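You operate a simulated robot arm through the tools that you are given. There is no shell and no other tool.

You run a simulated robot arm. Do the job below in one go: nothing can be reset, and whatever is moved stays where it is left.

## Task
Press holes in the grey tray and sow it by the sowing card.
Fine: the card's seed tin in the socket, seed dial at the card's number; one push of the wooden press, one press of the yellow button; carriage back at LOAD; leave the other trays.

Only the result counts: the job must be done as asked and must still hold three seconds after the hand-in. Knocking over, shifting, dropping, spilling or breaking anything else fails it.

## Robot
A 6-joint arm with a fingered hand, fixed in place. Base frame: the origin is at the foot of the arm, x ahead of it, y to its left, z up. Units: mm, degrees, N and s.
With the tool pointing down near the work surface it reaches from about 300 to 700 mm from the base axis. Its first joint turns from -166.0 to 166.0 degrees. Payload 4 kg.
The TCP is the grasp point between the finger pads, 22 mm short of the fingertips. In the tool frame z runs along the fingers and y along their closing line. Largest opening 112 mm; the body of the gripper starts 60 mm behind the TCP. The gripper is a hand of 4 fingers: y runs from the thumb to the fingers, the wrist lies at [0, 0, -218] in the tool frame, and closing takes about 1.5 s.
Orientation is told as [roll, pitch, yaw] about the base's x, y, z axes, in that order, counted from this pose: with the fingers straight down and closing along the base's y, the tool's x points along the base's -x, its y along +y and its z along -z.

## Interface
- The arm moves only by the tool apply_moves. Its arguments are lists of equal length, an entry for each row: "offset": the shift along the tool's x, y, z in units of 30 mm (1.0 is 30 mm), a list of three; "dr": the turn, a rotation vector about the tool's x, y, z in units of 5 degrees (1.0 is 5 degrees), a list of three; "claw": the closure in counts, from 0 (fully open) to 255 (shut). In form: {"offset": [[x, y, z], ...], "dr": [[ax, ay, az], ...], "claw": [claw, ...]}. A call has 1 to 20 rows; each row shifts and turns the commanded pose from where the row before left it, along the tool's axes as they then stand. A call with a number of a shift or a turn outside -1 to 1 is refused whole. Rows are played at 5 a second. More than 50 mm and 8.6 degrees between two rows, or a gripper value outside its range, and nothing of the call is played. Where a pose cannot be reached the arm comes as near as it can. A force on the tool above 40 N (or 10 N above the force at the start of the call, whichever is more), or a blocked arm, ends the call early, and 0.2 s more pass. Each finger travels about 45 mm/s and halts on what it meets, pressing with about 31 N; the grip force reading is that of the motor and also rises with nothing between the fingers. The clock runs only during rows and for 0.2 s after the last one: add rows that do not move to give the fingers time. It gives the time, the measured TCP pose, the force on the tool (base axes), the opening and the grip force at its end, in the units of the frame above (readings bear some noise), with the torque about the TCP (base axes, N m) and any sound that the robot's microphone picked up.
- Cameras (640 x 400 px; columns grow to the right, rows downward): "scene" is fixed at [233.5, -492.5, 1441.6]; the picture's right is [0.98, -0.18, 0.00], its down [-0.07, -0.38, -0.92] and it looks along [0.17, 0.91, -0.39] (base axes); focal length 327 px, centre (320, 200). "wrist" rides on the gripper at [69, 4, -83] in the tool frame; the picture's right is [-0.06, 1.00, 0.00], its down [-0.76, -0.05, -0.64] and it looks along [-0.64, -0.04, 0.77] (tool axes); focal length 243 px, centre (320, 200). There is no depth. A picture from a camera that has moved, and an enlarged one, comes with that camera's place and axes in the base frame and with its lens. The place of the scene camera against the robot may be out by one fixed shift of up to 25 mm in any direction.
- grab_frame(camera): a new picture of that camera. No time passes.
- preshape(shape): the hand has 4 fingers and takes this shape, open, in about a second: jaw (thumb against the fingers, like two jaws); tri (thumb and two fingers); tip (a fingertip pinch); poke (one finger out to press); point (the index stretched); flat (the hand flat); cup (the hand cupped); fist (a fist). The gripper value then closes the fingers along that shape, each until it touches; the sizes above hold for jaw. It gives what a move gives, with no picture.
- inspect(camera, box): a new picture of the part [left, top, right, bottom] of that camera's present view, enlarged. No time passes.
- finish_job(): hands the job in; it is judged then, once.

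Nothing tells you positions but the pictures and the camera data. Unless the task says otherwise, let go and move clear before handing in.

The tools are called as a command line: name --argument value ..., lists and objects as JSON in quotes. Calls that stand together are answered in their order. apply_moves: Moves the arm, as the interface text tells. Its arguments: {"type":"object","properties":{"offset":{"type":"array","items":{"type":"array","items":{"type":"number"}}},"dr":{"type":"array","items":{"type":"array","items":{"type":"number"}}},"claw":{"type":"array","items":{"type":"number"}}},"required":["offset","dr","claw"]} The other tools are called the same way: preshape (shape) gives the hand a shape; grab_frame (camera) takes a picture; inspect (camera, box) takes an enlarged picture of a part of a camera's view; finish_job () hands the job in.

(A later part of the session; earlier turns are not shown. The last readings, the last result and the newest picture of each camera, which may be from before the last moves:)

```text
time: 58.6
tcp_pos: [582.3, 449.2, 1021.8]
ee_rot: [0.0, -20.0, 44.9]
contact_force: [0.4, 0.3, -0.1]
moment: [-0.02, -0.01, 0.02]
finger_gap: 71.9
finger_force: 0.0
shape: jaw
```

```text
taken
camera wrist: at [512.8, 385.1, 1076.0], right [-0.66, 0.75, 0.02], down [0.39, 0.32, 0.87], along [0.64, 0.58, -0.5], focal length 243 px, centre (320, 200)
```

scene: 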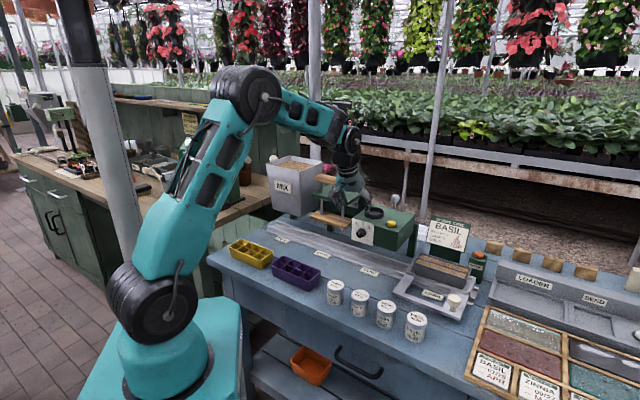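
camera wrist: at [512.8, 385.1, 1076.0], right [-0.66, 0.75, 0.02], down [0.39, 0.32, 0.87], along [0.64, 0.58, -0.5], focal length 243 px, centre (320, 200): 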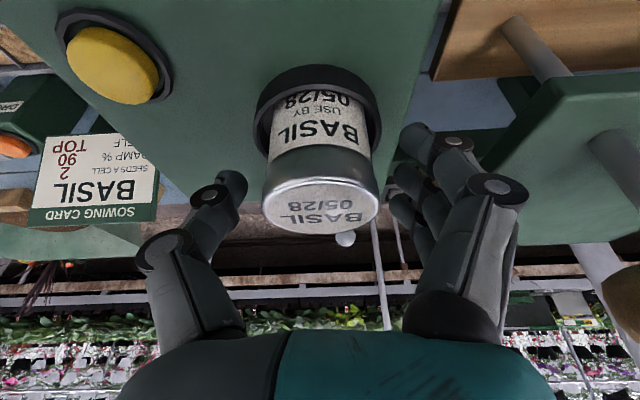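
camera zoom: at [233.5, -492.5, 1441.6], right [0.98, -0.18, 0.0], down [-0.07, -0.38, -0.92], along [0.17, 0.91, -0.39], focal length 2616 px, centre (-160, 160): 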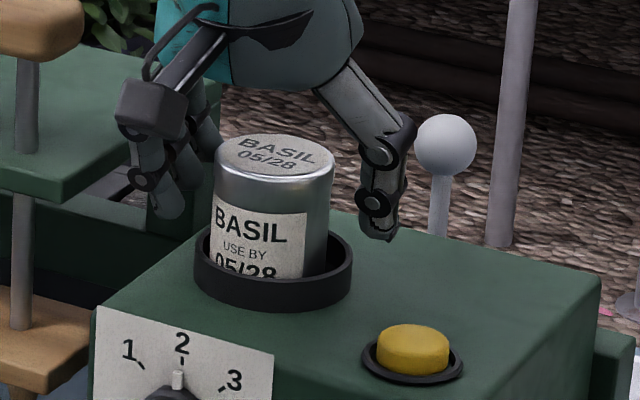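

The BASIL tin sits in the socket. Rising clear, then moving over the carriage knob at the LOAD end.

apply_moves --offset '[[-0.228, 0, -0.627], [-0.228, 0, -0.627], [-0.228, 0, -0.627], [0.877, 0, -0.319], [0.877, 0, -0.319], [0.877, 0, -0.319], [0.877, 0, -0.319], [0.877, 0, -0.319], [0, 0, 0]]' --dr '[[0, 0, 0], [0, 0, 0], [0, 0, 0], [0, 0, 0], [0, 0, 0], [0, 0, 0], [0, 0, 0], [0, 0, 0], [0, 0, 0]]' --claw '[90, 90, 90, 90, 90, 90, 90, 90, 90]'

inspect --camera "scene" --box '[340, 170, 420, 240]'

apply_moves --offset '[[0.1456, -0.875, 0.3075], [0.1456, -0.875, 0.3075], [0.1456, -0.875, 0.3075], [0.1456, -0.875, 0.3075], [0.1456, -0.875, 0.3075], [0.1456, -0.875, 0.3075], [0.1456, -0.875, 0.3075], [0.1456, -0.875, 0.3075], [0.1456, -0.875, 0.3075], [0.1456, -0.875, 0.3075], [0.1456, -0.875, 0.3075], [0.1456, -0.875, 0.3075], [0, 0, 0], [0, 0, 0]]' --dr '[[0, 0, 0], [0, 0, 0], [0, 0, 0], [0, 0, 0], [0, 0, 0], [0, 0, 0], [0, 0, 0], [0, 0, 0], [0, 0, 0], [0, 0, 0], [0, 0, 0], [0, 0, 0], [0, 0, 0], [0, 0, 0]]' --claw '[90, 90, 90, 90, 90, 90, 90, 90, 90, 90, 90, 90, 90, 90]'

grab_frame --camera "wrist"

grab_frame --camera "scene"

```text
time: 60.6
tcp_pos: [482.3, 348.7, 1082.4]
ee_rot: [0.0, -20.1, 45.0]
contact_force: [1.4, 0.4, 0.2]
moment: [0.02, -0.02, 0.0]
finger_gap: 72.0
finger_force: 0.1
shape: jaw
```

```text
5.71 times, centred on (380, 205) of scene
camera zoom: at [233.5, -492.5, 1441.6], right [0.98, -0.18, 0.0], down [-0.07, -0.38, -0.92], along [0.17, 0.91, -0.39], focal length 1868 px, centre (-23, 171)
```

zoom: 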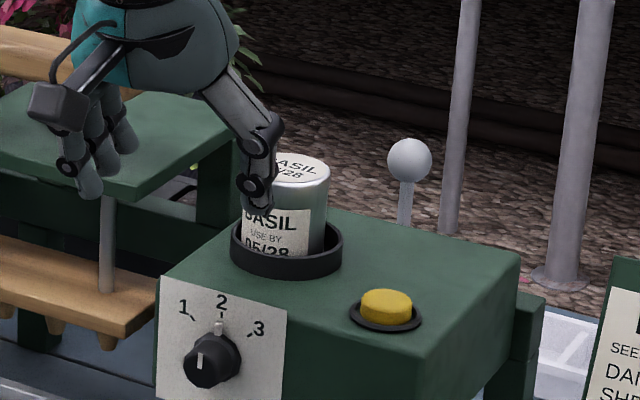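

```text
time: 63.6
tcp_pos: [697.4, 118.9, 960.5]
ee_rot: [0.1, -20.0, 45.0]
contact_force: [-0.4, -0.4, 0.3]
moment: [0.01, 0.01, 0.04]
finger_gap: 72.1
finger_force: 0.1
shape: jaw
```

```text
taken
camera wrist: at [627.9, 55.1, 1014.4], right [-0.66, 0.75, 0.02], down [0.39, 0.32, 0.87], along [0.64, 0.58, -0.5], focal length 243 px, centre (320, 200)
```

wrist: 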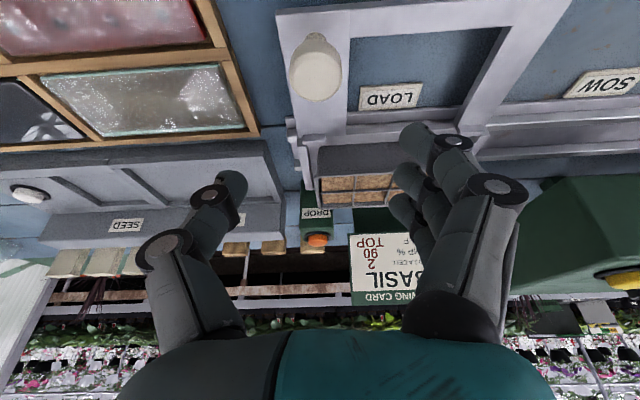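

```text
taken
```

scene: 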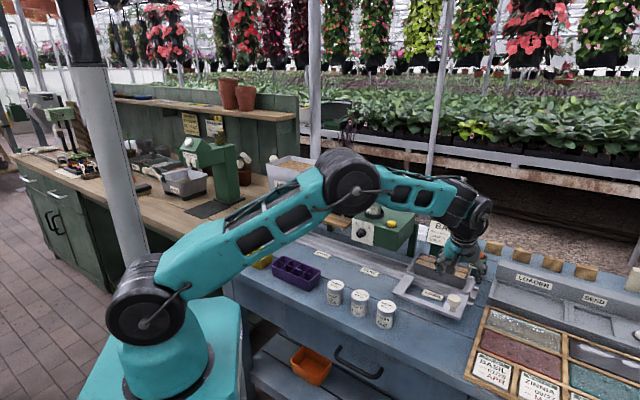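

The hand is right above the knob. Zooming to check its shape and surroundings before lowering.

inspect --camera "wrist" --box '[250, 0, 430, 150]'

inspect --camera "scene" --box '[390, 230, 510, 340]'

```text
2.67 times, centred on (340, 75) of wrist
camera zoom: at [627.9, 55.1, 1014.4], right [-0.66, 0.75, 0.02], down [0.39, 0.32, 0.87], along [0.64, 0.58, -0.5], focal length 647 px, centre (267, 533)
```

zoom: 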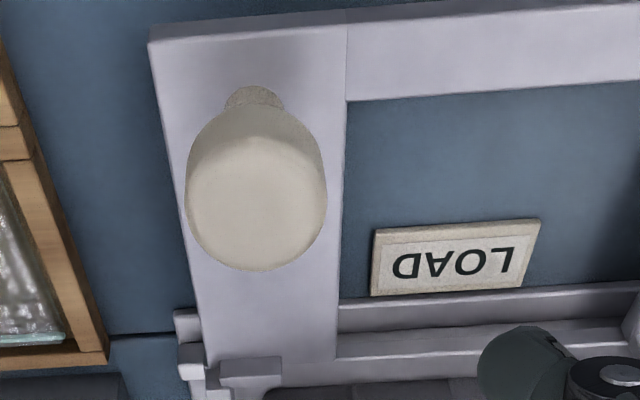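

```text
3.64 times, centred on (450, 285) of scene
camera zoom: at [233.5, -492.5, 1441.6], right [0.98, -0.18, 0.0], down [-0.07, -0.38, -0.92], along [0.17, 0.91, -0.39], focal length 1189 px, centre (-153, -109)
```

zoom: 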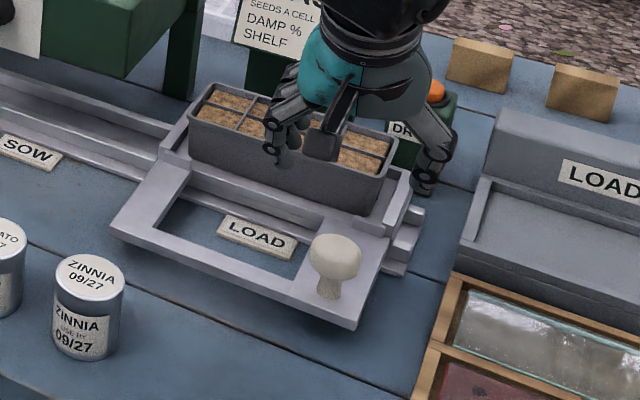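

Lowering the open fingers around the knob head.

apply_moves --offset '[[0.2845, -0.006, 0.801], [0.2845, -0.006, 0.801], [0.2845, -0.006, 0.801], [0.2845, -0.006, 0.801], [0, 0, 0], [0, 0, 0]]' --dr '[[0, 0, 0], [0, 0, 0], [0, 0, 0], [0, 0, 0], [0, 0, 0], [0, 0, 0]]' --claw '[118, 118, 118, 118, 118, 118]'

grab_frame --camera "wrist"

inspect --camera "scene" --box '[390, 230, 510, 340]'

```text
time: 65.0
tcp_pos: [697.4, 119.5, 859.0]
ee_rot: [-0.1, -20.1, 45.1]
contact_force: [-0.7, 0.2, 16.6]
moment: [0.28, 0.63, 0.05]
finger_gap: 60.6
finger_force: 0.1
shape: jaw
```

```text
taken
camera wrist: at [629.3, 55.9, 913.7], right [-0.66, 0.75, 0.02], down [0.38, 0.32, 0.87], along [0.64, 0.58, -0.5], focal length 243 px, centre (320, 200)
```

wrist: 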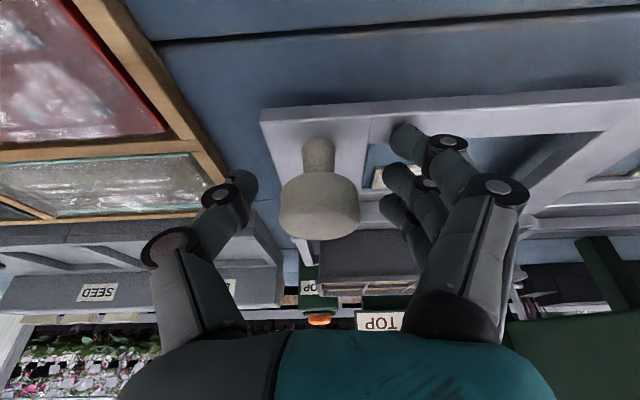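

```text
3.64 times, centred on (450, 285) of scene
camera zoom: at [233.5, -492.5, 1441.6], right [0.98, -0.18, 0.0], down [-0.07, -0.38, -0.92], along [0.17, 0.91, -0.39], focal length 1189 px, centre (-153, -109)
```

zoom: 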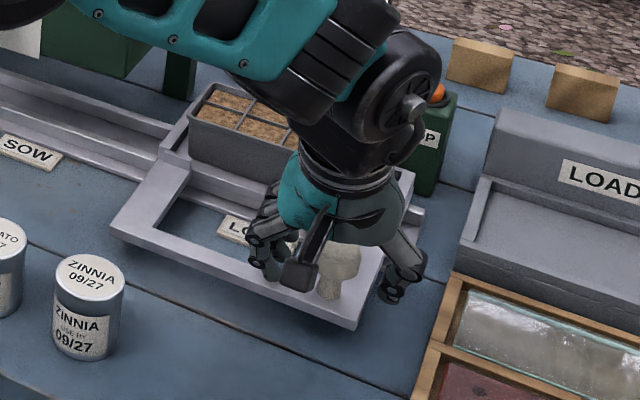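

The near fingertip touched the carriage plate (16 N), so I raise 8 mm before closing on the knob.

apply_moves --offset '[[-0.091, 0, -0.25], [0, 0, 0]]' --dr '[[0, 0, 0], [0, 0, 0]]' --claw '[118, 118]'

grab_frame --camera "wrist"

inspect --camera "scene" --box '[390, 230, 510, 340]'

```text
time: 65.6
tcp_pos: [698.7, 117.9, 865.8]
ee_rot: [0.1, -20.0, 45.0]
contact_force: [0.3, 0.3, 0.2]
moment: [0.01, -0.03, -0.04]
finger_gap: 60.7
finger_force: 0.0
shape: jaw
```

```text
taken
camera wrist: at [628.8, 55.2, 920.1], right [-0.66, 0.75, 0.02], down [0.39, 0.32, 0.86], along [0.64, 0.58, -0.5], focal length 243 px, centre (320, 200)
```

wrist: 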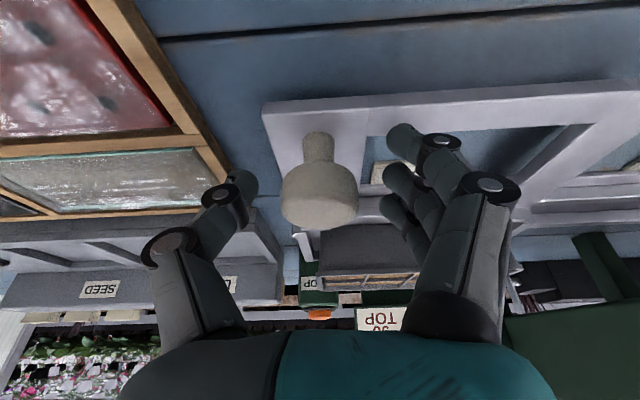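

```text
3.64 times, centred on (450, 285) of scene
camera zoom: at [233.5, -492.5, 1441.6], right [0.98, -0.18, 0.0], down [-0.07, -0.38, -0.92], along [0.17, 0.91, -0.39], focal length 1189 px, centre (-153, -109)
```

zoom: 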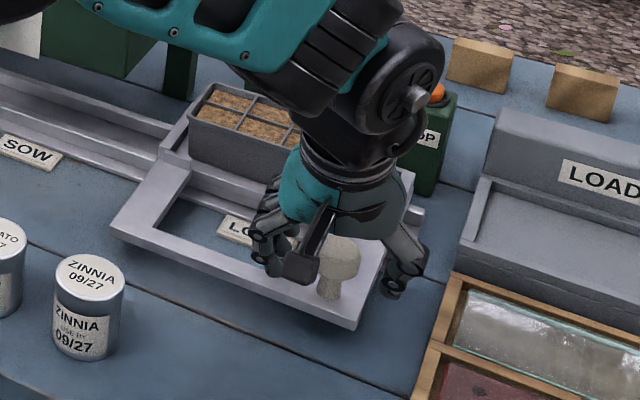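

apply_moves --offset '[[0, 0, 0], [0, 0, 0], [0, 0, 0], [0, 0, 0], [0, 0, 0], [0, 0, 0], [0, 0, 0], [0, 0, 0]]' --dr '[[0, 0, 0], [0, 0, 0], [0, 0, 0], [0, 0, 0], [0, 0, 0], [0, 0, 0], [0, 0, 0], [0, 0, 0]]' --claw '[140, 160, 180, 200, 220, 220, 220, 220]'

grab_frame --camera "wrist"

inspect --camera "scene" --box '[390, 230, 510, 340]'

```text
time: 67.4
tcp_pos: [698.8, 118.9, 865.8]
ee_rot: [0.1, -19.9, 44.9]
contact_force: [0.7, -0.2, -6.5]
moment: [-0.1, 0.39, 0.06]
finger_gap: 10.5
finger_force: 31.3
shape: jaw
```

```text
taken
camera wrist: at [628.8, 55.2, 919.8], right [-0.66, 0.75, 0.02], down [0.39, 0.32, 0.86], along [0.64, 0.58, -0.5], focal length 243 px, centre (320, 200)
```

wrist: 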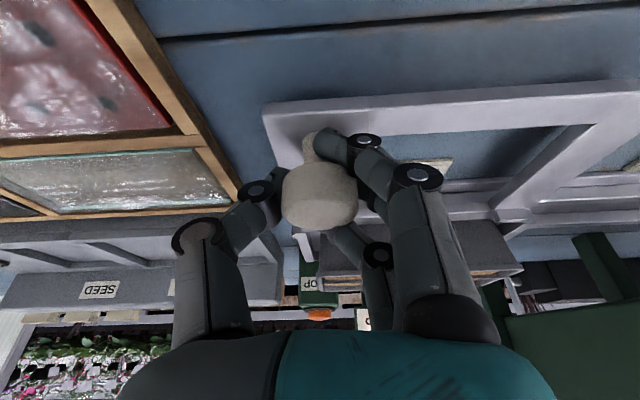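

```text
3.64 times, centred on (450, 285) of scene
camera zoom: at [233.5, -492.5, 1441.6], right [0.98, -0.18, 0.0], down [-0.07, -0.38, -0.92], along [0.17, 0.91, -0.39], focal length 1189 px, centre (-153, -109)
```

zoom: 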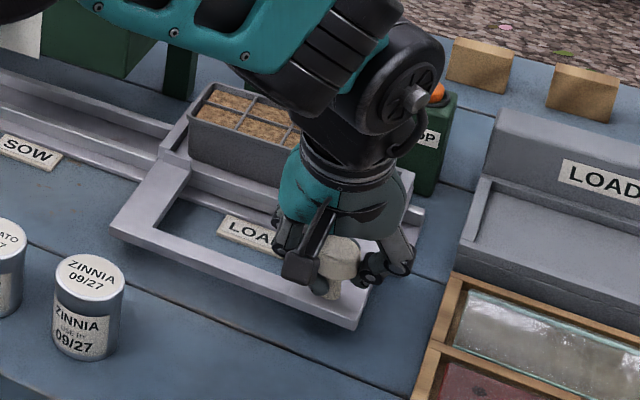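

The knob is gripped. Sliding the carriage left slowly for a first 45 mm to check it moves freely.

apply_moves --offset '[[0, 0.15, 0], [0, 0.3, 0], [0, 0.4, 0], [0, 0.4, 0], [0, 0.25, 0], [0, 0, 0]]' --dr '[[0, 0, 0], [0, 0, 0], [0, 0, 0], [0, 0, 0], [0, 0, 0], [0, 0, 0]]' --claw '[220, 220, 220, 220, 220, 220]'

grab_frame --camera "scene"

grab_frame --camera "wrist"

```text
time: 68.8
tcp_pos: [667.7, 149.4, 865.0]
ee_rot: [0.0, -19.9, 45.0]
contact_force: [-1.0, -0.7, -14.3]
moment: [-0.12, 0.44, 0.11]
finger_gap: 10.1
finger_force: 30.4
shape: jaw
```

```text
taken
```

scene: 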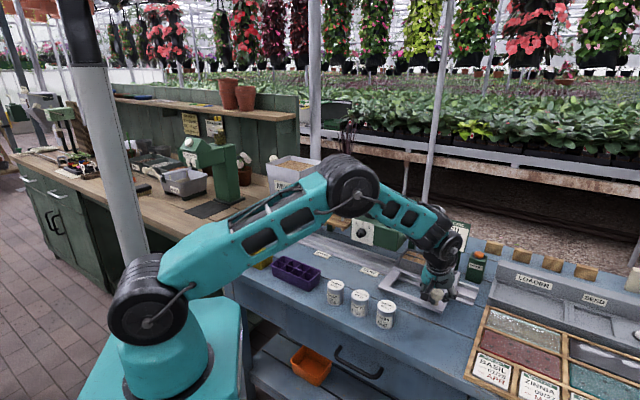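

```text
taken
camera wrist: at [596.9, 87.0, 920.0], right [-0.66, 0.75, 0.02], down [0.39, 0.32, 0.86], along [0.64, 0.58, -0.5], focal length 243 px, centre (320, 200)
```

wrist: 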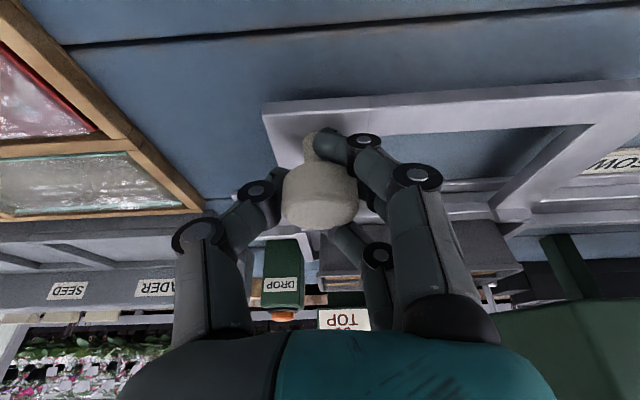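

The carriage slides freely. Continuing left toward PRESS, easing the slight upward pull.

apply_moves --offset '[[0.017, 0.3, 0.047], [0, 0.5, 0], [0, 0.6, 0], [0, 0.6, 0], [0, 0.6, 0], [0, 0.6, 0], [0, 0.6, 0], [0, 0.6, 0], [0, 0.6, 0], [0, 0.6, 0], [0, 0.4, 0], [0, 0, 0]]' --dr '[[0, 0, 0], [0, 0, 0], [0, 0, 0], [0, 0, 0], [0, 0, 0], [0, 0, 0], [0, 0, 0], [0, 0, 0], [0, 0, 0], [0, 0, 0], [0, 0, 0], [0, 0, 0]]' --claw '[220, 220, 220, 220, 220, 220, 220, 220, 220, 220, 220, 220]'

grab_frame --camera "scene"

grab_frame --camera "wrist"

```text
time: 71.4
tcp_pos: [539.3, 278.7, 866.0]
ee_rot: [0.2, -20.0, 45.0]
contact_force: [-8.8, -7.1, -5.2]
moment: [-0.24, 0.66, 0.07]
finger_gap: 10.1
finger_force: 31.1
shape: jaw
```

```text
taken
```

scene: 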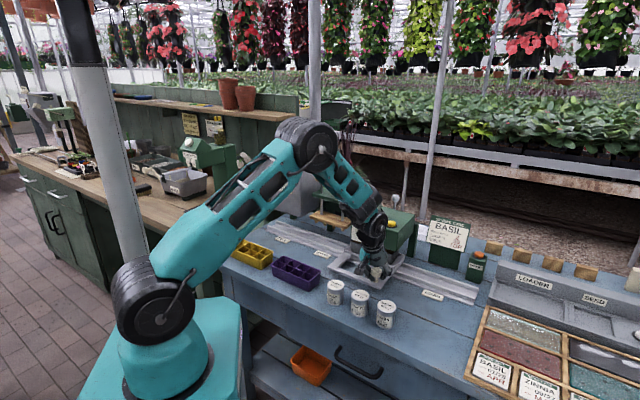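

```text
taken
camera wrist: at [469.2, 214.9, 919.0], right [-0.66, 0.75, 0.02], down [0.39, 0.32, 0.86], along [0.64, 0.58, -0.5], focal length 243 px, centre (320, 200)
```

wrist: 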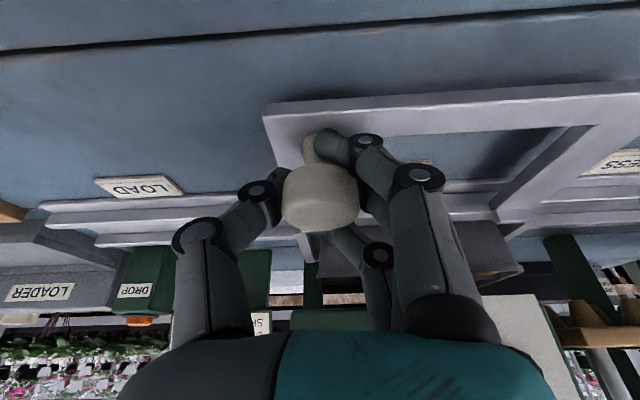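

The carriage is under the seeder now; a small sideways pull shows, so I trim 1.5 mm toward the front and continue.

apply_moves --offset '[[0.047, 0.3, -0.017], [0.005, 0.5, 0], [0.005, 0.6, 0], [0.005, 0.6, 0], [0.005, 0.6, 0], [0.005, 0.6, 0], [0.005, 0.6, 0], [0.005, 0.5, 0], [0, 0.3, 0], [0, 0, 0]]' --dr '[[0, 0, 0], [0, 0, 0], [0, 0, 0], [0, 0, 0], [0, 0, 0], [0, 0, 0], [0, 0, 0], [0, 0, 0], [0, 0, 0], [0, 0, 0]]' --claw '[220, 220, 220, 220, 220, 220, 220, 220, 220, 220]'

grab_frame --camera "scene"

grab_frame --camera "wrist"

```text
time: 73.6
tcp_pos: [441.9, 376.1, 864.2]
ee_rot: [0.0, -20.2, 45.0]
contact_force: [15.1, 14.9, -5.9]
moment: [0.05, -0.14, 0.07]
finger_gap: 8.1
finger_force: 31.4
shape: jaw
```

```text
taken
```

scene: 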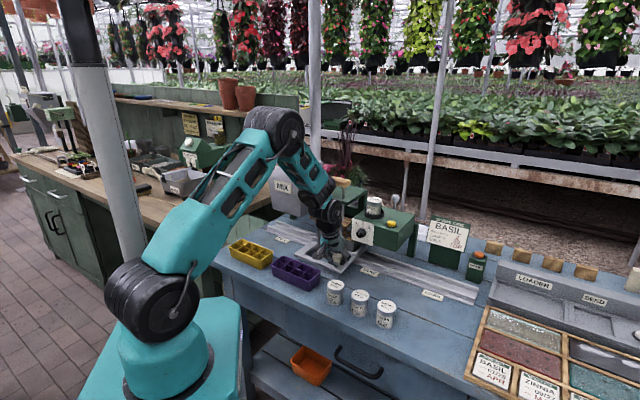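

```text
taken
camera wrist: at [371.8, 311.3, 918.3], right [-0.66, 0.75, 0.02], down [0.39, 0.32, 0.87], along [0.64, 0.58, -0.5], focal length 243 px, centre (320, 200)
```

wrist: 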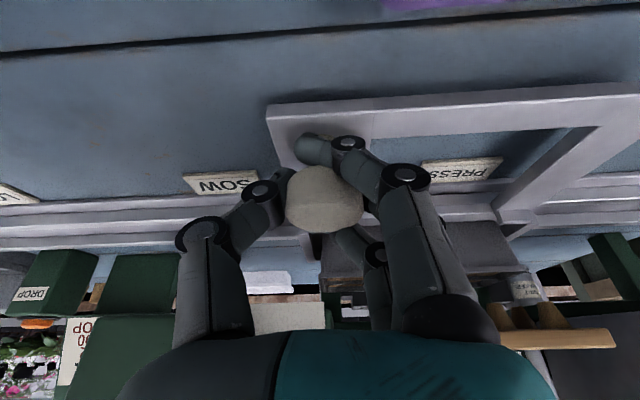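

Over-trimmed; I correct 1.6 mm back outward and go the last 40 mm to PRESS.

apply_moves --offset '[[-0.05, 0.2, 0.018], [0, 0.4, 0], [0, 0.4, 0], [0, 0.25, 0], [0, 0.1, 0], [0, 0, 0]]' --dr '[[0, 0, 0], [0, 0, 0], [0, 0, 0], [0, 0, 0], [0, 0, 0], [0, 0, 0]]' --claw '[220, 220, 220, 220, 220, 220]'

inspect --camera "scene" --box '[270, 160, 430, 280]'

grab_frame --camera "wrist"

```text
time: 75.0
tcp_pos: [414.0, 404.7, 864.6]
ee_rot: [0.0, -20.0, 45.0]
contact_force: [12.7, 6.7, -5.8]
moment: [0.04, -0.11, 0.1]
finger_gap: 8.0
finger_force: 31.1
shape: jaw
```

```text
3.33 times, centred on (350, 220) of scene
camera zoom: at [233.5, -492.5, 1441.6], right [0.98, -0.18, 0.0], down [-0.07, -0.38, -0.92], along [0.17, 0.91, -0.39], focal length 1090 px, centre (220, 133)
```

zoom: 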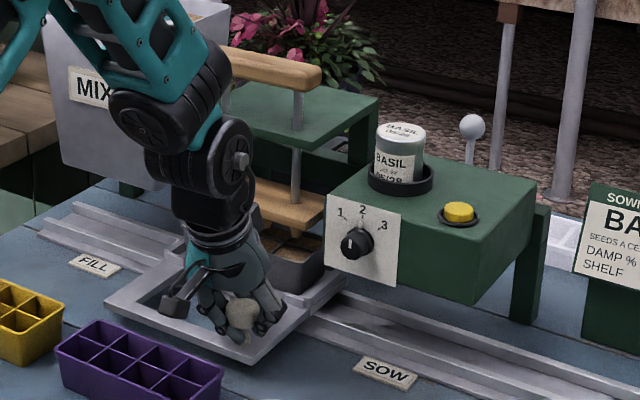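

```text
taken
camera wrist: at [343.7, 340.1, 918.1], right [-0.66, 0.75, 0.02], down [0.39, 0.32, 0.86], along [0.64, 0.58, -0.5], focal length 243 px, centre (320, 200)
```

wrist: 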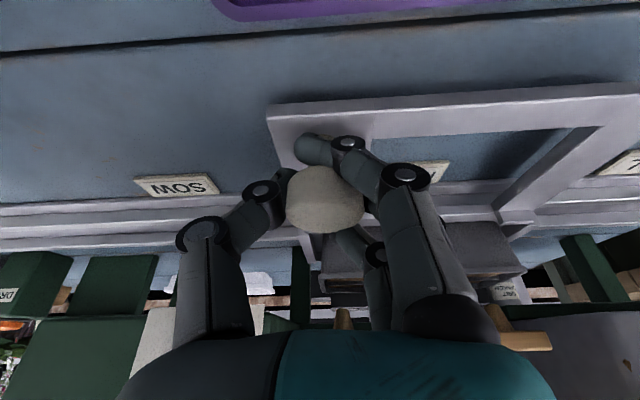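

At PRESS by the numbers. I relieve the side load and open the fingers, then rise and check the alignment visually.

apply_moves --offset '[[-0.035, 0, 0.025], [0, 0, 0]]' --dr '[[0, 0, 0], [0, 0, 0]]' --claw '[220, 220]'

apply_moves --offset '[[0, 0, 0], [0, 0, 0], [0, 0, 0], [0, 0, 0], [0, 0, 0], [0, 0, 0]]' --dr '[[0, 0, 0], [0, 0, 0], [0, 0, 0], [0, 0, 0], [0, 0, 0], [0, 0, 0]]' --claw '[200, 180, 150, 118, 118, 118]'

grab_frame --camera "wrist"

```text
time: 75.6
tcp_pos: [413.2, 403.9, 861.9]
ee_rot: [0.0, -19.9, 45.0]
contact_force: [3.2, -1.0, -3.4]
moment: [-0.03, -0.09, 0.07]
finger_gap: 8.1
finger_force: 30.6
shape: jaw
```

```text
time: 77.0
tcp_pos: [413.1, 405.4, 863.0]
ee_rot: [-0.1, -20.0, 45.0]
contact_force: [-0.1, 0.0, 0.0]
moment: [-0.01, -0.02, 0.02]
finger_gap: 59.3
finger_force: 0.0
shape: jaw
```

```text
taken
camera wrist: at [344.4, 341.0, 918.0], right [-0.66, 0.75, 0.02], down [0.39, 0.32, 0.87], along [0.64, 0.58, -0.5], focal length 243 px, centre (320, 200)
```

wrist: 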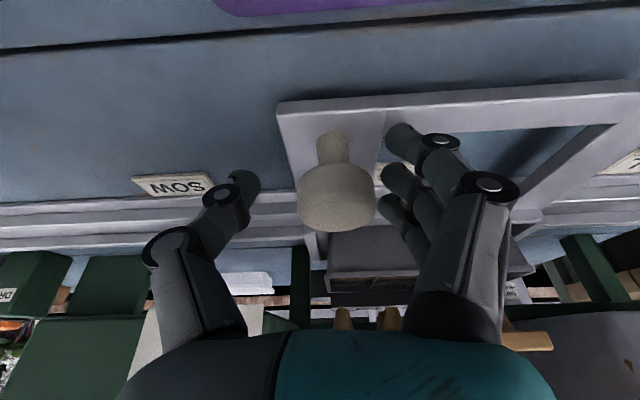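

The release nudged the carriage about 7 mm too far left. I'll center the knob by closing the fingers loosely around it (gap ≈ 37 mm, head 34 mm) without gripping.

apply_moves --offset '[[0, 0, 0], [0, 0, 0], [0, 0, 0], [0, 0, 0], [0, 0, 0], [0, 0, 0]]' --dr '[[0, 0, 0], [0, 0, 0], [0, 0, 0], [0, 0, 0], [0, 0, 0], [0, 0, 0]]' --claw '[130, 145, 155, 163, 170, 170]'

grab_frame --camera "wrist"

```text
time: 78.4
tcp_pos: [413.2, 404.7, 864.7]
ee_rot: [0.0, -20.0, 45.0]
contact_force: [-0.7, 0.9, -0.1]
moment: [0.04, 0.02, -0.01]
finger_gap: 37.8
finger_force: 0.1
shape: jaw
```

```text
taken
camera wrist: at [344.4, 341.0, 918.0], right [-0.66, 0.75, 0.02], down [0.39, 0.32, 0.87], along [0.64, 0.58, -0.5], focal length 243 px, centre (320, 200)
```

wrist: 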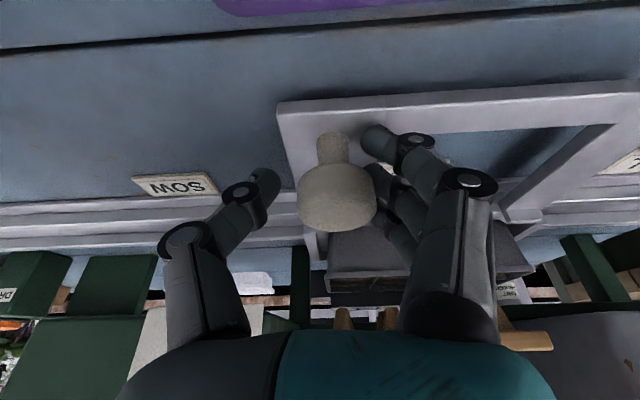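

apply_moves --offset '[[0, 0, 0], [0, 0, 0], [0, 0, 0], [0, 0, 0]]' --dr '[[0, 0, 0], [0, 0, 0], [0, 0, 0], [0, 0, 0]]' --claw '[176, 182, 188, 188]'

grab_frame --camera "wrist"

```text
time: 79.4
tcp_pos: [414.4, 405.2, 864.9]
ee_rot: [-0.1, -20.0, 45.1]
contact_force: [0.5, 1.0, 0.2]
moment: [0.02, -0.01, 0.05]
finger_gap: 30.3
finger_force: 0.1
shape: jaw
```

```text
taken
camera wrist: at [344.4, 341.0, 918.0], right [-0.66, 0.75, 0.02], down [0.39, 0.32, 0.87], along [0.64, 0.58, -0.5], focal length 243 px, centre (320, 200)
```

wrist: 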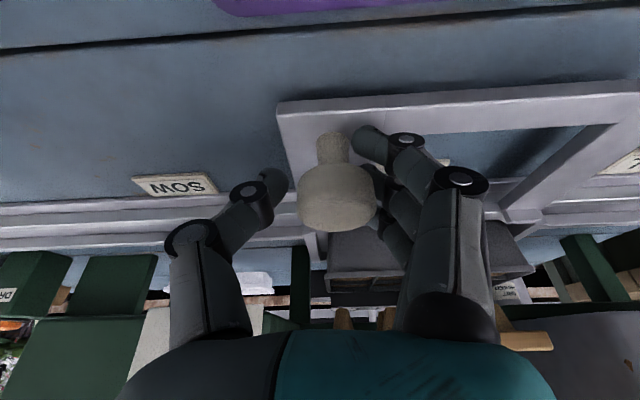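

apply_moves --offset '[[0, -0.1, 0], [0, -0.1, 0], [0, -0.05, 0], [0, 0, 0]]' --dr '[[0, 0, 0], [0, 0, 0], [0, 0, 0], [0, 0, 0]]' --claw '[188, 188, 188, 188]'

grab_frame --camera "wrist"

```text
time: 80.4
tcp_pos: [418.8, 399.7, 864.2]
ee_rot: [0.0, -20.0, 45.0]
contact_force: [0.8, -0.9, -0.3]
moment: [-0.02, -0.03, -0.03]
finger_gap: 29.9
finger_force: 0.0
shape: jaw
```

```text
taken
camera wrist: at [349.7, 335.8, 918.4], right [-0.66, 0.75, 0.02], down [0.39, 0.32, 0.87], along [0.64, 0.58, -0.5], focal length 243 px, centre (320, 200)
```

wrist: 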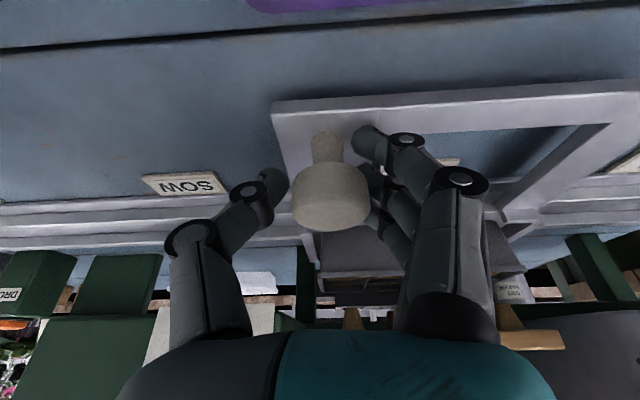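

apply_moves --offset '[[0, 0.02, 0], [0, 0.02, 0], [0, 0.02, 0], [0, 0.02, 0], [0, 0.02, 0], [0, 0.02, 0], [0, 0.02, 0], [0, 0, 0]]' --dr '[[0, 0, 0], [0, 0, 0], [0, 0, 0], [0, 0, 0], [0, 0, 0], [0, 0, 0], [0, 0, 0], [0, 0, 0]]' --claw '[188, 188, 188, 188, 188, 188, 188, 188]'

grab_frame --camera "wrist"

inspect --camera "scene" --box '[270, 200, 390, 290]'

```text
time: 82.2
tcp_pos: [415.7, 403.0, 864.4]
ee_rot: [0.0, -20.0, 45.0]
contact_force: [0.4, 0.5, 0.3]
moment: [-0.01, 0.0, 0.02]
finger_gap: 30.0
finger_force: 0.0
shape: jaw
```

```text
taken
camera wrist: at [346.2, 338.7, 918.3], right [-0.66, 0.75, 0.02], down [0.39, 0.32, 0.87], along [0.64, 0.58, -0.5], focal length 243 px, centre (320, 200)
```

wrist: 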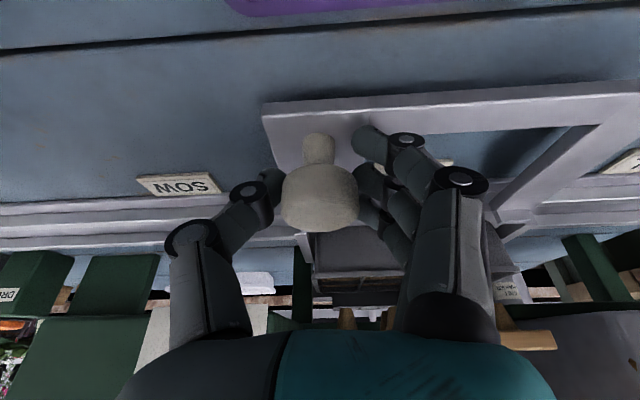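

```text
4.44 times, centred on (330, 245) of scene
camera zoom: at [233.5, -492.5, 1441.6], right [0.98, -0.18, 0.0], down [-0.07, -0.38, -0.92], along [0.17, 0.91, -0.39], focal length 1453 px, centre (276, 0)
```

zoom: 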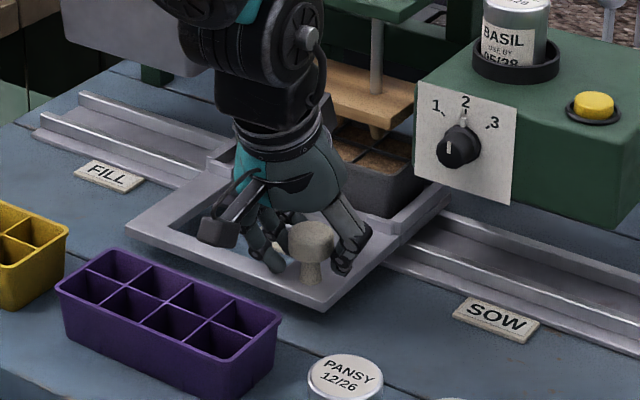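

apply_moves --offset '[[0, 0.02, 0], [0, 0.02, 0], [0, 0.02, 0], [0, 0.02, 0], [0, 0.02, 0], [0, 0, 0]]' --dr '[[0, 0, 0], [0, 0, 0], [0, 0, 0], [0, 0, 0], [0, 0, 0], [0, 0, 0]]' --claw '[188, 188, 188, 188, 188, 188]'

grab_frame --camera "wrist"

```text
time: 83.6
tcp_pos: [413.6, 404.1, 863.1]
ee_rot: [-0.1, -20.0, 44.9]
contact_force: [1.1, -1.4, -0.2]
moment: [0.01, -0.03, 0.01]
finger_gap: 30.1
finger_force: 0.0
shape: jaw
```

```text
taken
camera wrist: at [344.2, 340.7, 918.2], right [-0.66, 0.75, 0.02], down [0.39, 0.32, 0.87], along [0.64, 0.58, -0.5], focal length 243 px, centre (320, 200)
```

wrist: 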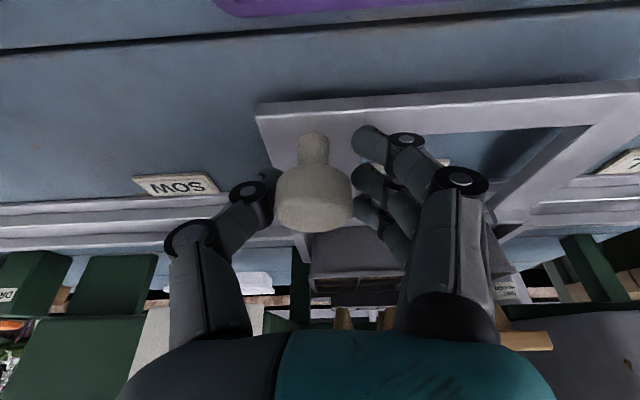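

apply_moves --offset '[[0, 0.02, 0], [0, 0.02, 0], [0, 0.02, 0], [0, 0.02, 0], [0, 0, 0]]' --dr '[[0, 0, 0], [0, 0, 0], [0, 0, 0], [0, 0, 0], [0, 0, 0]]' --claw '[188, 188, 188, 188, 188]'

grab_frame --camera "wrist"

```text
time: 84.8
tcp_pos: [411.9, 405.4, 864.3]
ee_rot: [0.1, -20.0, 45.1]
contact_force: [0.9, -2.1, 1.3]
moment: [-0.01, -0.03, 0.01]
finger_gap: 31.0
finger_force: 0.1
shape: jaw
```

```text
taken
camera wrist: at [342.7, 342.5, 918.1], right [-0.66, 0.75, 0.02], down [0.39, 0.32, 0.87], along [0.64, 0.58, -0.5], focal length 243 px, centre (320, 200)
```

wrist: 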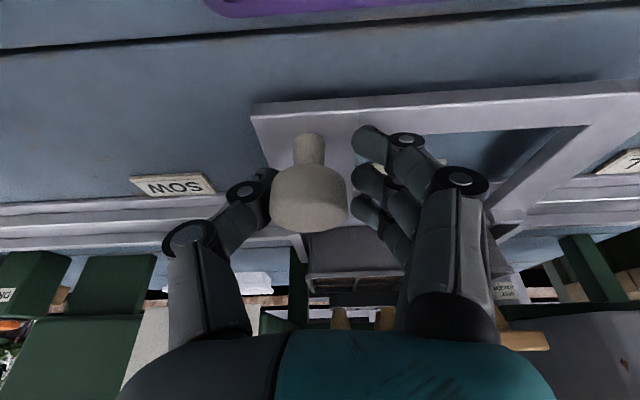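

apply_moves --offset '[[0, 0.02, 0], [0, 0.02, 0], [0, 0.02, 0], [0, 0.02, 0], [0, 0, 0]]' --dr '[[0, 0, 0], [0, 0, 0], [0, 0, 0], [0, 0, 0], [0, 0, 0]]' --claw '[188, 188, 188, 188, 188]'

grab_frame --camera "wrist"

```text
time: 86.0
tcp_pos: [411.4, 406.6, 863.4]
ee_rot: [0.0, -20.1, 44.9]
contact_force: [2.0, -3.3, 0.6]
moment: [-0.02, -0.06, -0.01]
finger_gap: 31.9
finger_force: 0.1
shape: jaw
```

```text
taken
camera wrist: at [341.2, 343.7, 917.9], right [-0.66, 0.75, 0.02], down [0.39, 0.32, 0.87], along [0.64, 0.58, -0.5], focal length 243 px, centre (320, 200)
```

wrist: 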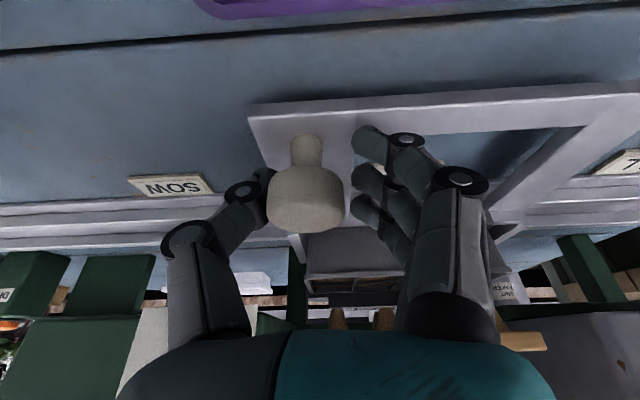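

apply_moves --offset '[[0, 0.02, 0], [0, 0.02, 0], [0, 0.02, 0], [0, 0, 0]]' --dr '[[0, 0, 0], [0, 0, 0], [0, 0, 0], [0, 0, 0]]' --claw '[188, 188, 188, 188]'

grab_frame --camera "wrist"

```text
time: 87.0
tcp_pos: [411.2, 409.3, 864.5]
ee_rot: [0.0, -19.9, 45.0]
contact_force: [3.7, -4.1, 0.8]
moment: [-0.04, 0.0, 0.0]
finger_gap: 32.9
finger_force: 0.1
shape: jaw
```

```text
taken
camera wrist: at [339.8, 345.1, 918.3], right [-0.66, 0.75, 0.02], down [0.39, 0.32, 0.87], along [0.64, 0.58, -0.5], focal length 243 px, centre (320, 200)
```

wrist: 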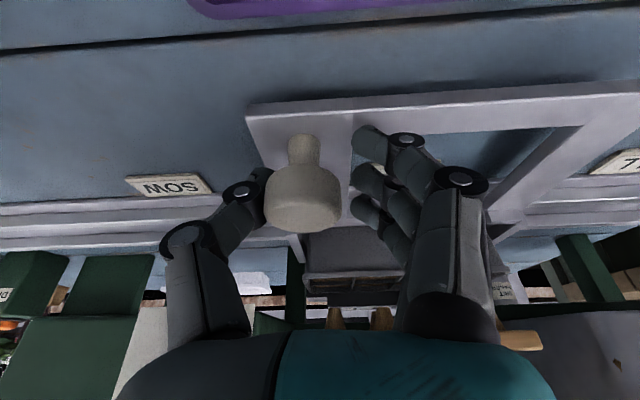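

apply_moves --offset '[[0, 0.02, 0], [0, 0.02, 0], [0, 0, 0]]' --dr '[[0, 0, 0], [0, 0, 0], [0, 0, 0]]' --claw '[188, 188, 188]'

apply_moves --offset '[[0, -0.03, 0], [0, -0.05, 0], [0, -0.08, 0], [0, -0.1, 0], [0, 0, 0]]' --dr '[[0, 0, 0], [0, 0, 0], [0, 0, 0], [0, 0, 0], [0, 0, 0]]' --claw '[188, 180, 160, 140, 118]'

grab_frame --camera "wrist"

```text
time: 87.8
tcp_pos: [408.7, 410.2, 864.2]
ee_rot: [0.0, -20.1, 44.9]
contact_force: [3.3, -3.4, 0.5]
moment: [-0.07, -0.01, 0.02]
finger_gap: 32.9
finger_force: 0.1
shape: jaw
```

```text
time: 89.0
tcp_pos: [413.5, 404.9, 864.1]
ee_rot: [0.0, -20.0, 45.0]
contact_force: [0.1, 0.0, -0.4]
moment: [-0.04, 0.0, 0.01]
finger_gap: 59.3
finger_force: 0.1
shape: jaw
```

```text
taken
camera wrist: at [344.3, 340.6, 918.1], right [-0.66, 0.75, 0.02], down [0.39, 0.32, 0.87], along [0.64, 0.58, -0.5], focal length 243 px, centre (320, 200)
```

wrist: 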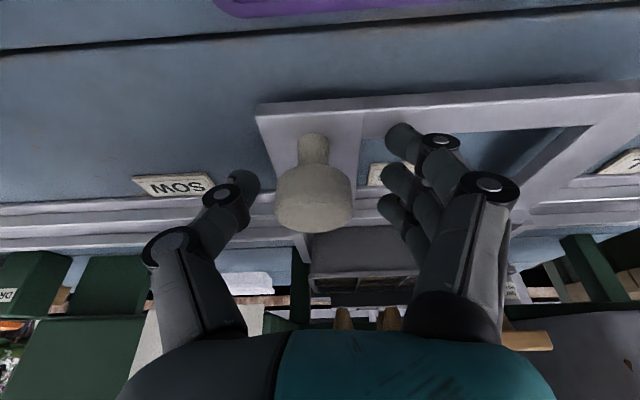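

The knob keeps returning to the same spot after I nudge it, so the carriage appears to have snapped into the PRESS station. I'll rise straight up and check the alignment from above.

apply_moves --offset '[[-0.171, 0, -0.47], [-0.342, 0, -0.94], [-0.342, 0, -0.94], [-0.342, 0, -0.94], [-0.342, 0, -0.94], [-0.342, 0, -0.94], [-0.342, 0, -0.94], [-0.342, 0, -0.94], [-0.171, 0, -0.47], [0, 0, 0]]' --dr '[[0, 0, 0], [0, 0, 0], [0, 0, 0], [0, 0, 0], [0, 0, 0], [0, 0, 0], [0, 0, 0], [0, 0, 0], [0, 0, 0], [0, 0, 0]]' --claw '[98, 98, 98, 98, 98, 98, 98, 98, 98, 98]'

grab_frame --camera "wrist"

inspect --camera "scene" --box '[270, 150, 430, 270]'

```text
time: 91.2
tcp_pos: [412.4, 404.7, 1104.5]
ee_rot: [0.0, -20.0, 45.0]
contact_force: [-0.3, 0.8, 0.3]
moment: [0.02, 0.01, 0.02]
finger_gap: 68.3
finger_force: 0.1
shape: jaw
```

```text
taken
camera wrist: at [344.0, 340.7, 1159.1], right [-0.66, 0.75, 0.02], down [0.39, 0.32, 0.87], along [0.64, 0.58, -0.5], focal length 243 px, centre (320, 200)
```

wrist: 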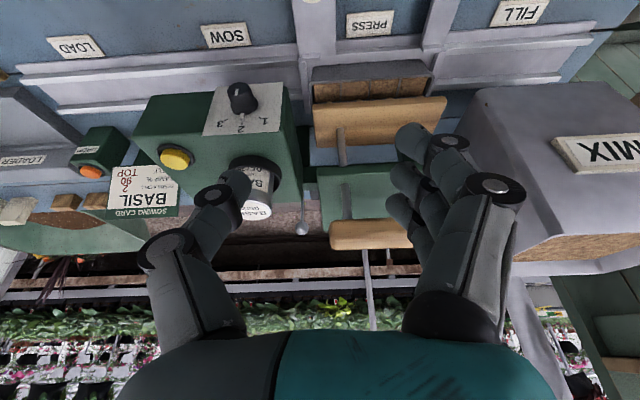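

```text
3.33 times, centred on (350, 210) of scene
camera zoom: at [233.5, -492.5, 1441.6], right [0.98, -0.18, 0.0], down [-0.07, -0.38, -0.92], along [0.17, 0.91, -0.39], focal length 1090 px, centre (220, 167)
```

zoom: 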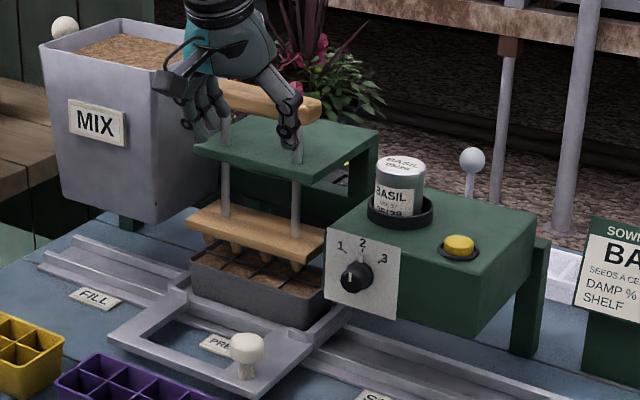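

inspect --camera "wrist" --box '[280, 0, 460, 130]'

inspect --camera "scene" --box '[290, 200, 370, 270]'

```text
3.08 times, centred on (370, 65) of wrist
camera zoom: at [344.0, 340.7, 1159.1], right [-0.66, 0.75, 0.02], down [0.39, 0.32, 0.87], along [0.64, 0.58, -0.5], focal length 746 px, centre (166, 615)
```

zoom: 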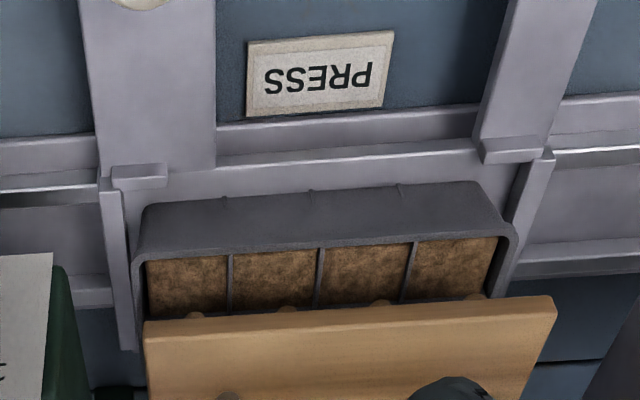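

```text
5.71 times, centred on (330, 235) of scene
camera zoom: at [233.5, -492.5, 1441.6], right [0.98, -0.18, 0.0], down [-0.07, -0.38, -0.92], along [0.17, 0.91, -0.39], focal length 1868 px, centre (263, 0)
```

zoom: 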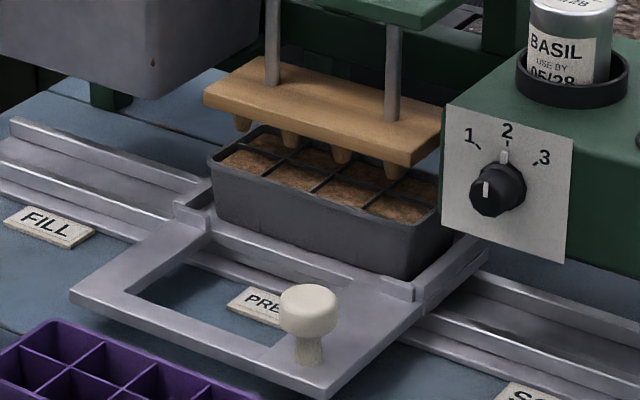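

The tray sits under the peg board with pegs over the cells. Next I form a fist to push the press handle and look at the hand.

preshape --shape "fist"

grab_frame --camera "wrist"

inspect --camera "scene" --box '[290, 130, 370, 200]'

```text
time: 92.1
tcp_pos: [413.7, 404.5, 1104.7]
ee_rot: [-0.1, -20.0, 45.0]
contact_force: [0.4, -0.1, 0.5]
moment: [0.02, -0.01, 0.02]
finger_gap: 0.0
finger_force: 0.0
shape: fist
```

```text
taken
camera wrist: at [344.0, 340.7, 1158.7], right [-0.66, 0.75, 0.02], down [0.39, 0.32, 0.87], along [0.64, 0.58, -0.5], focal length 243 px, centre (320, 200)
```

wrist: 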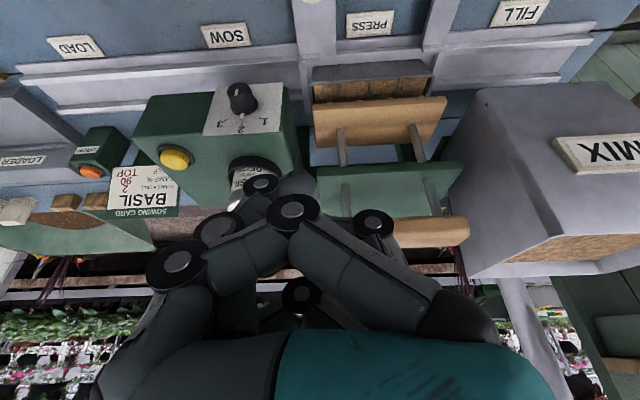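

```text
5.71 times, centred on (330, 165) of scene
camera zoom: at [233.5, -492.5, 1441.6], right [0.98, -0.18, 0.0], down [-0.07, -0.38, -0.92], along [0.17, 0.91, -0.39], focal length 1868 px, centre (263, 400)
```

zoom: 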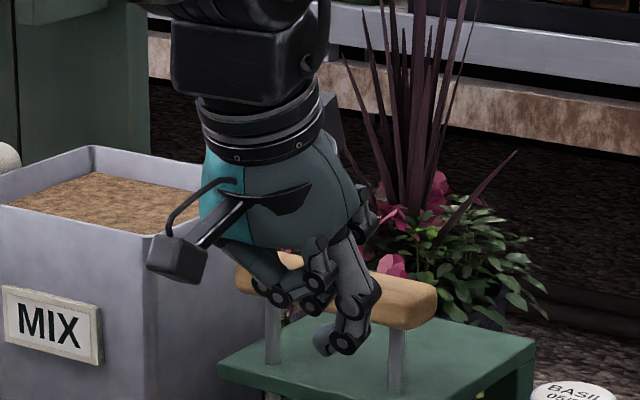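

The fist is irregular underneath, so I'd rather push with the closed fingers. Back to jaw, closed, and I'll look again.

preshape --shape "jaw"

apply_moves --offset '[[0, 0, 0], [0, 0, 0], [0, 0, 0], [0, 0, 0], [0, 0, 0], [0, 0, 0], [0, 0, 0], [0, 0, 0], [0, 0, 0], [0, 0, 0]]' --dr '[[0, 0, 0], [0, 0, 0], [0, 0, 0], [0, 0, 0], [0, 0, 0], [0, 0, 0], [0, 0, 0], [0, 0, 0], [0, 0, 0], [0, 0, 0]]' --claw '[255, 255, 255, 255, 255, 255, 255, 255, 255, 255]'

grab_frame --camera "wrist"

inspect --camera "scene" --box '[290, 130, 370, 200]'

```text
time: 93.0
tcp_pos: [414.4, 403.5, 1104.7]
ee_rot: [0.1, -20.0, 45.0]
contact_force: [0.0, 0.0, 0.7]
moment: [0.0, -0.01, 0.01]
finger_gap: 112.0
finger_force: 0.0
shape: jaw
```

```text
time: 95.2
tcp_pos: [413.9, 403.5, 1104.5]
ee_rot: [-0.1, -20.0, 45.0]
contact_force: [0.5, 0.5, -0.8]
moment: [-0.01, -0.01, -0.05]
finger_gap: 0.3
finger_force: 30.8
shape: jaw
```

```text
taken
camera wrist: at [344.0, 340.7, 1158.7], right [-0.66, 0.75, 0.02], down [0.39, 0.32, 0.87], along [0.64, 0.58, -0.5], focal length 243 px, centre (320, 200)
```

wrist: 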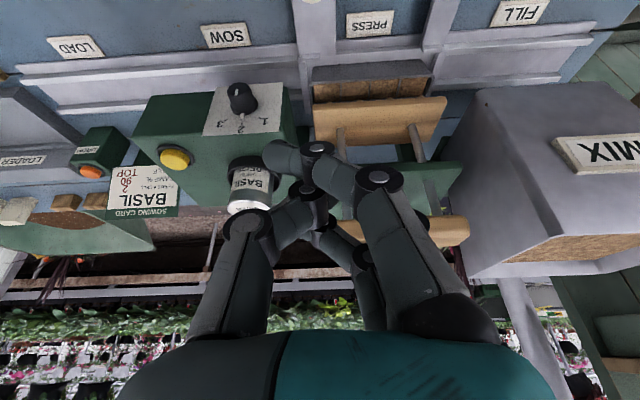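

```text
5.71 times, centred on (330, 165) of scene
camera zoom: at [233.5, -492.5, 1441.6], right [0.98, -0.18, 0.0], down [-0.07, -0.38, -0.92], along [0.17, 0.91, -0.39], focal length 1868 px, centre (263, 400)
```

zoom: 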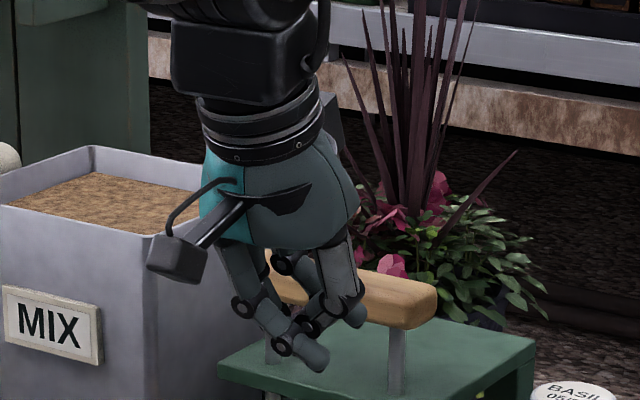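

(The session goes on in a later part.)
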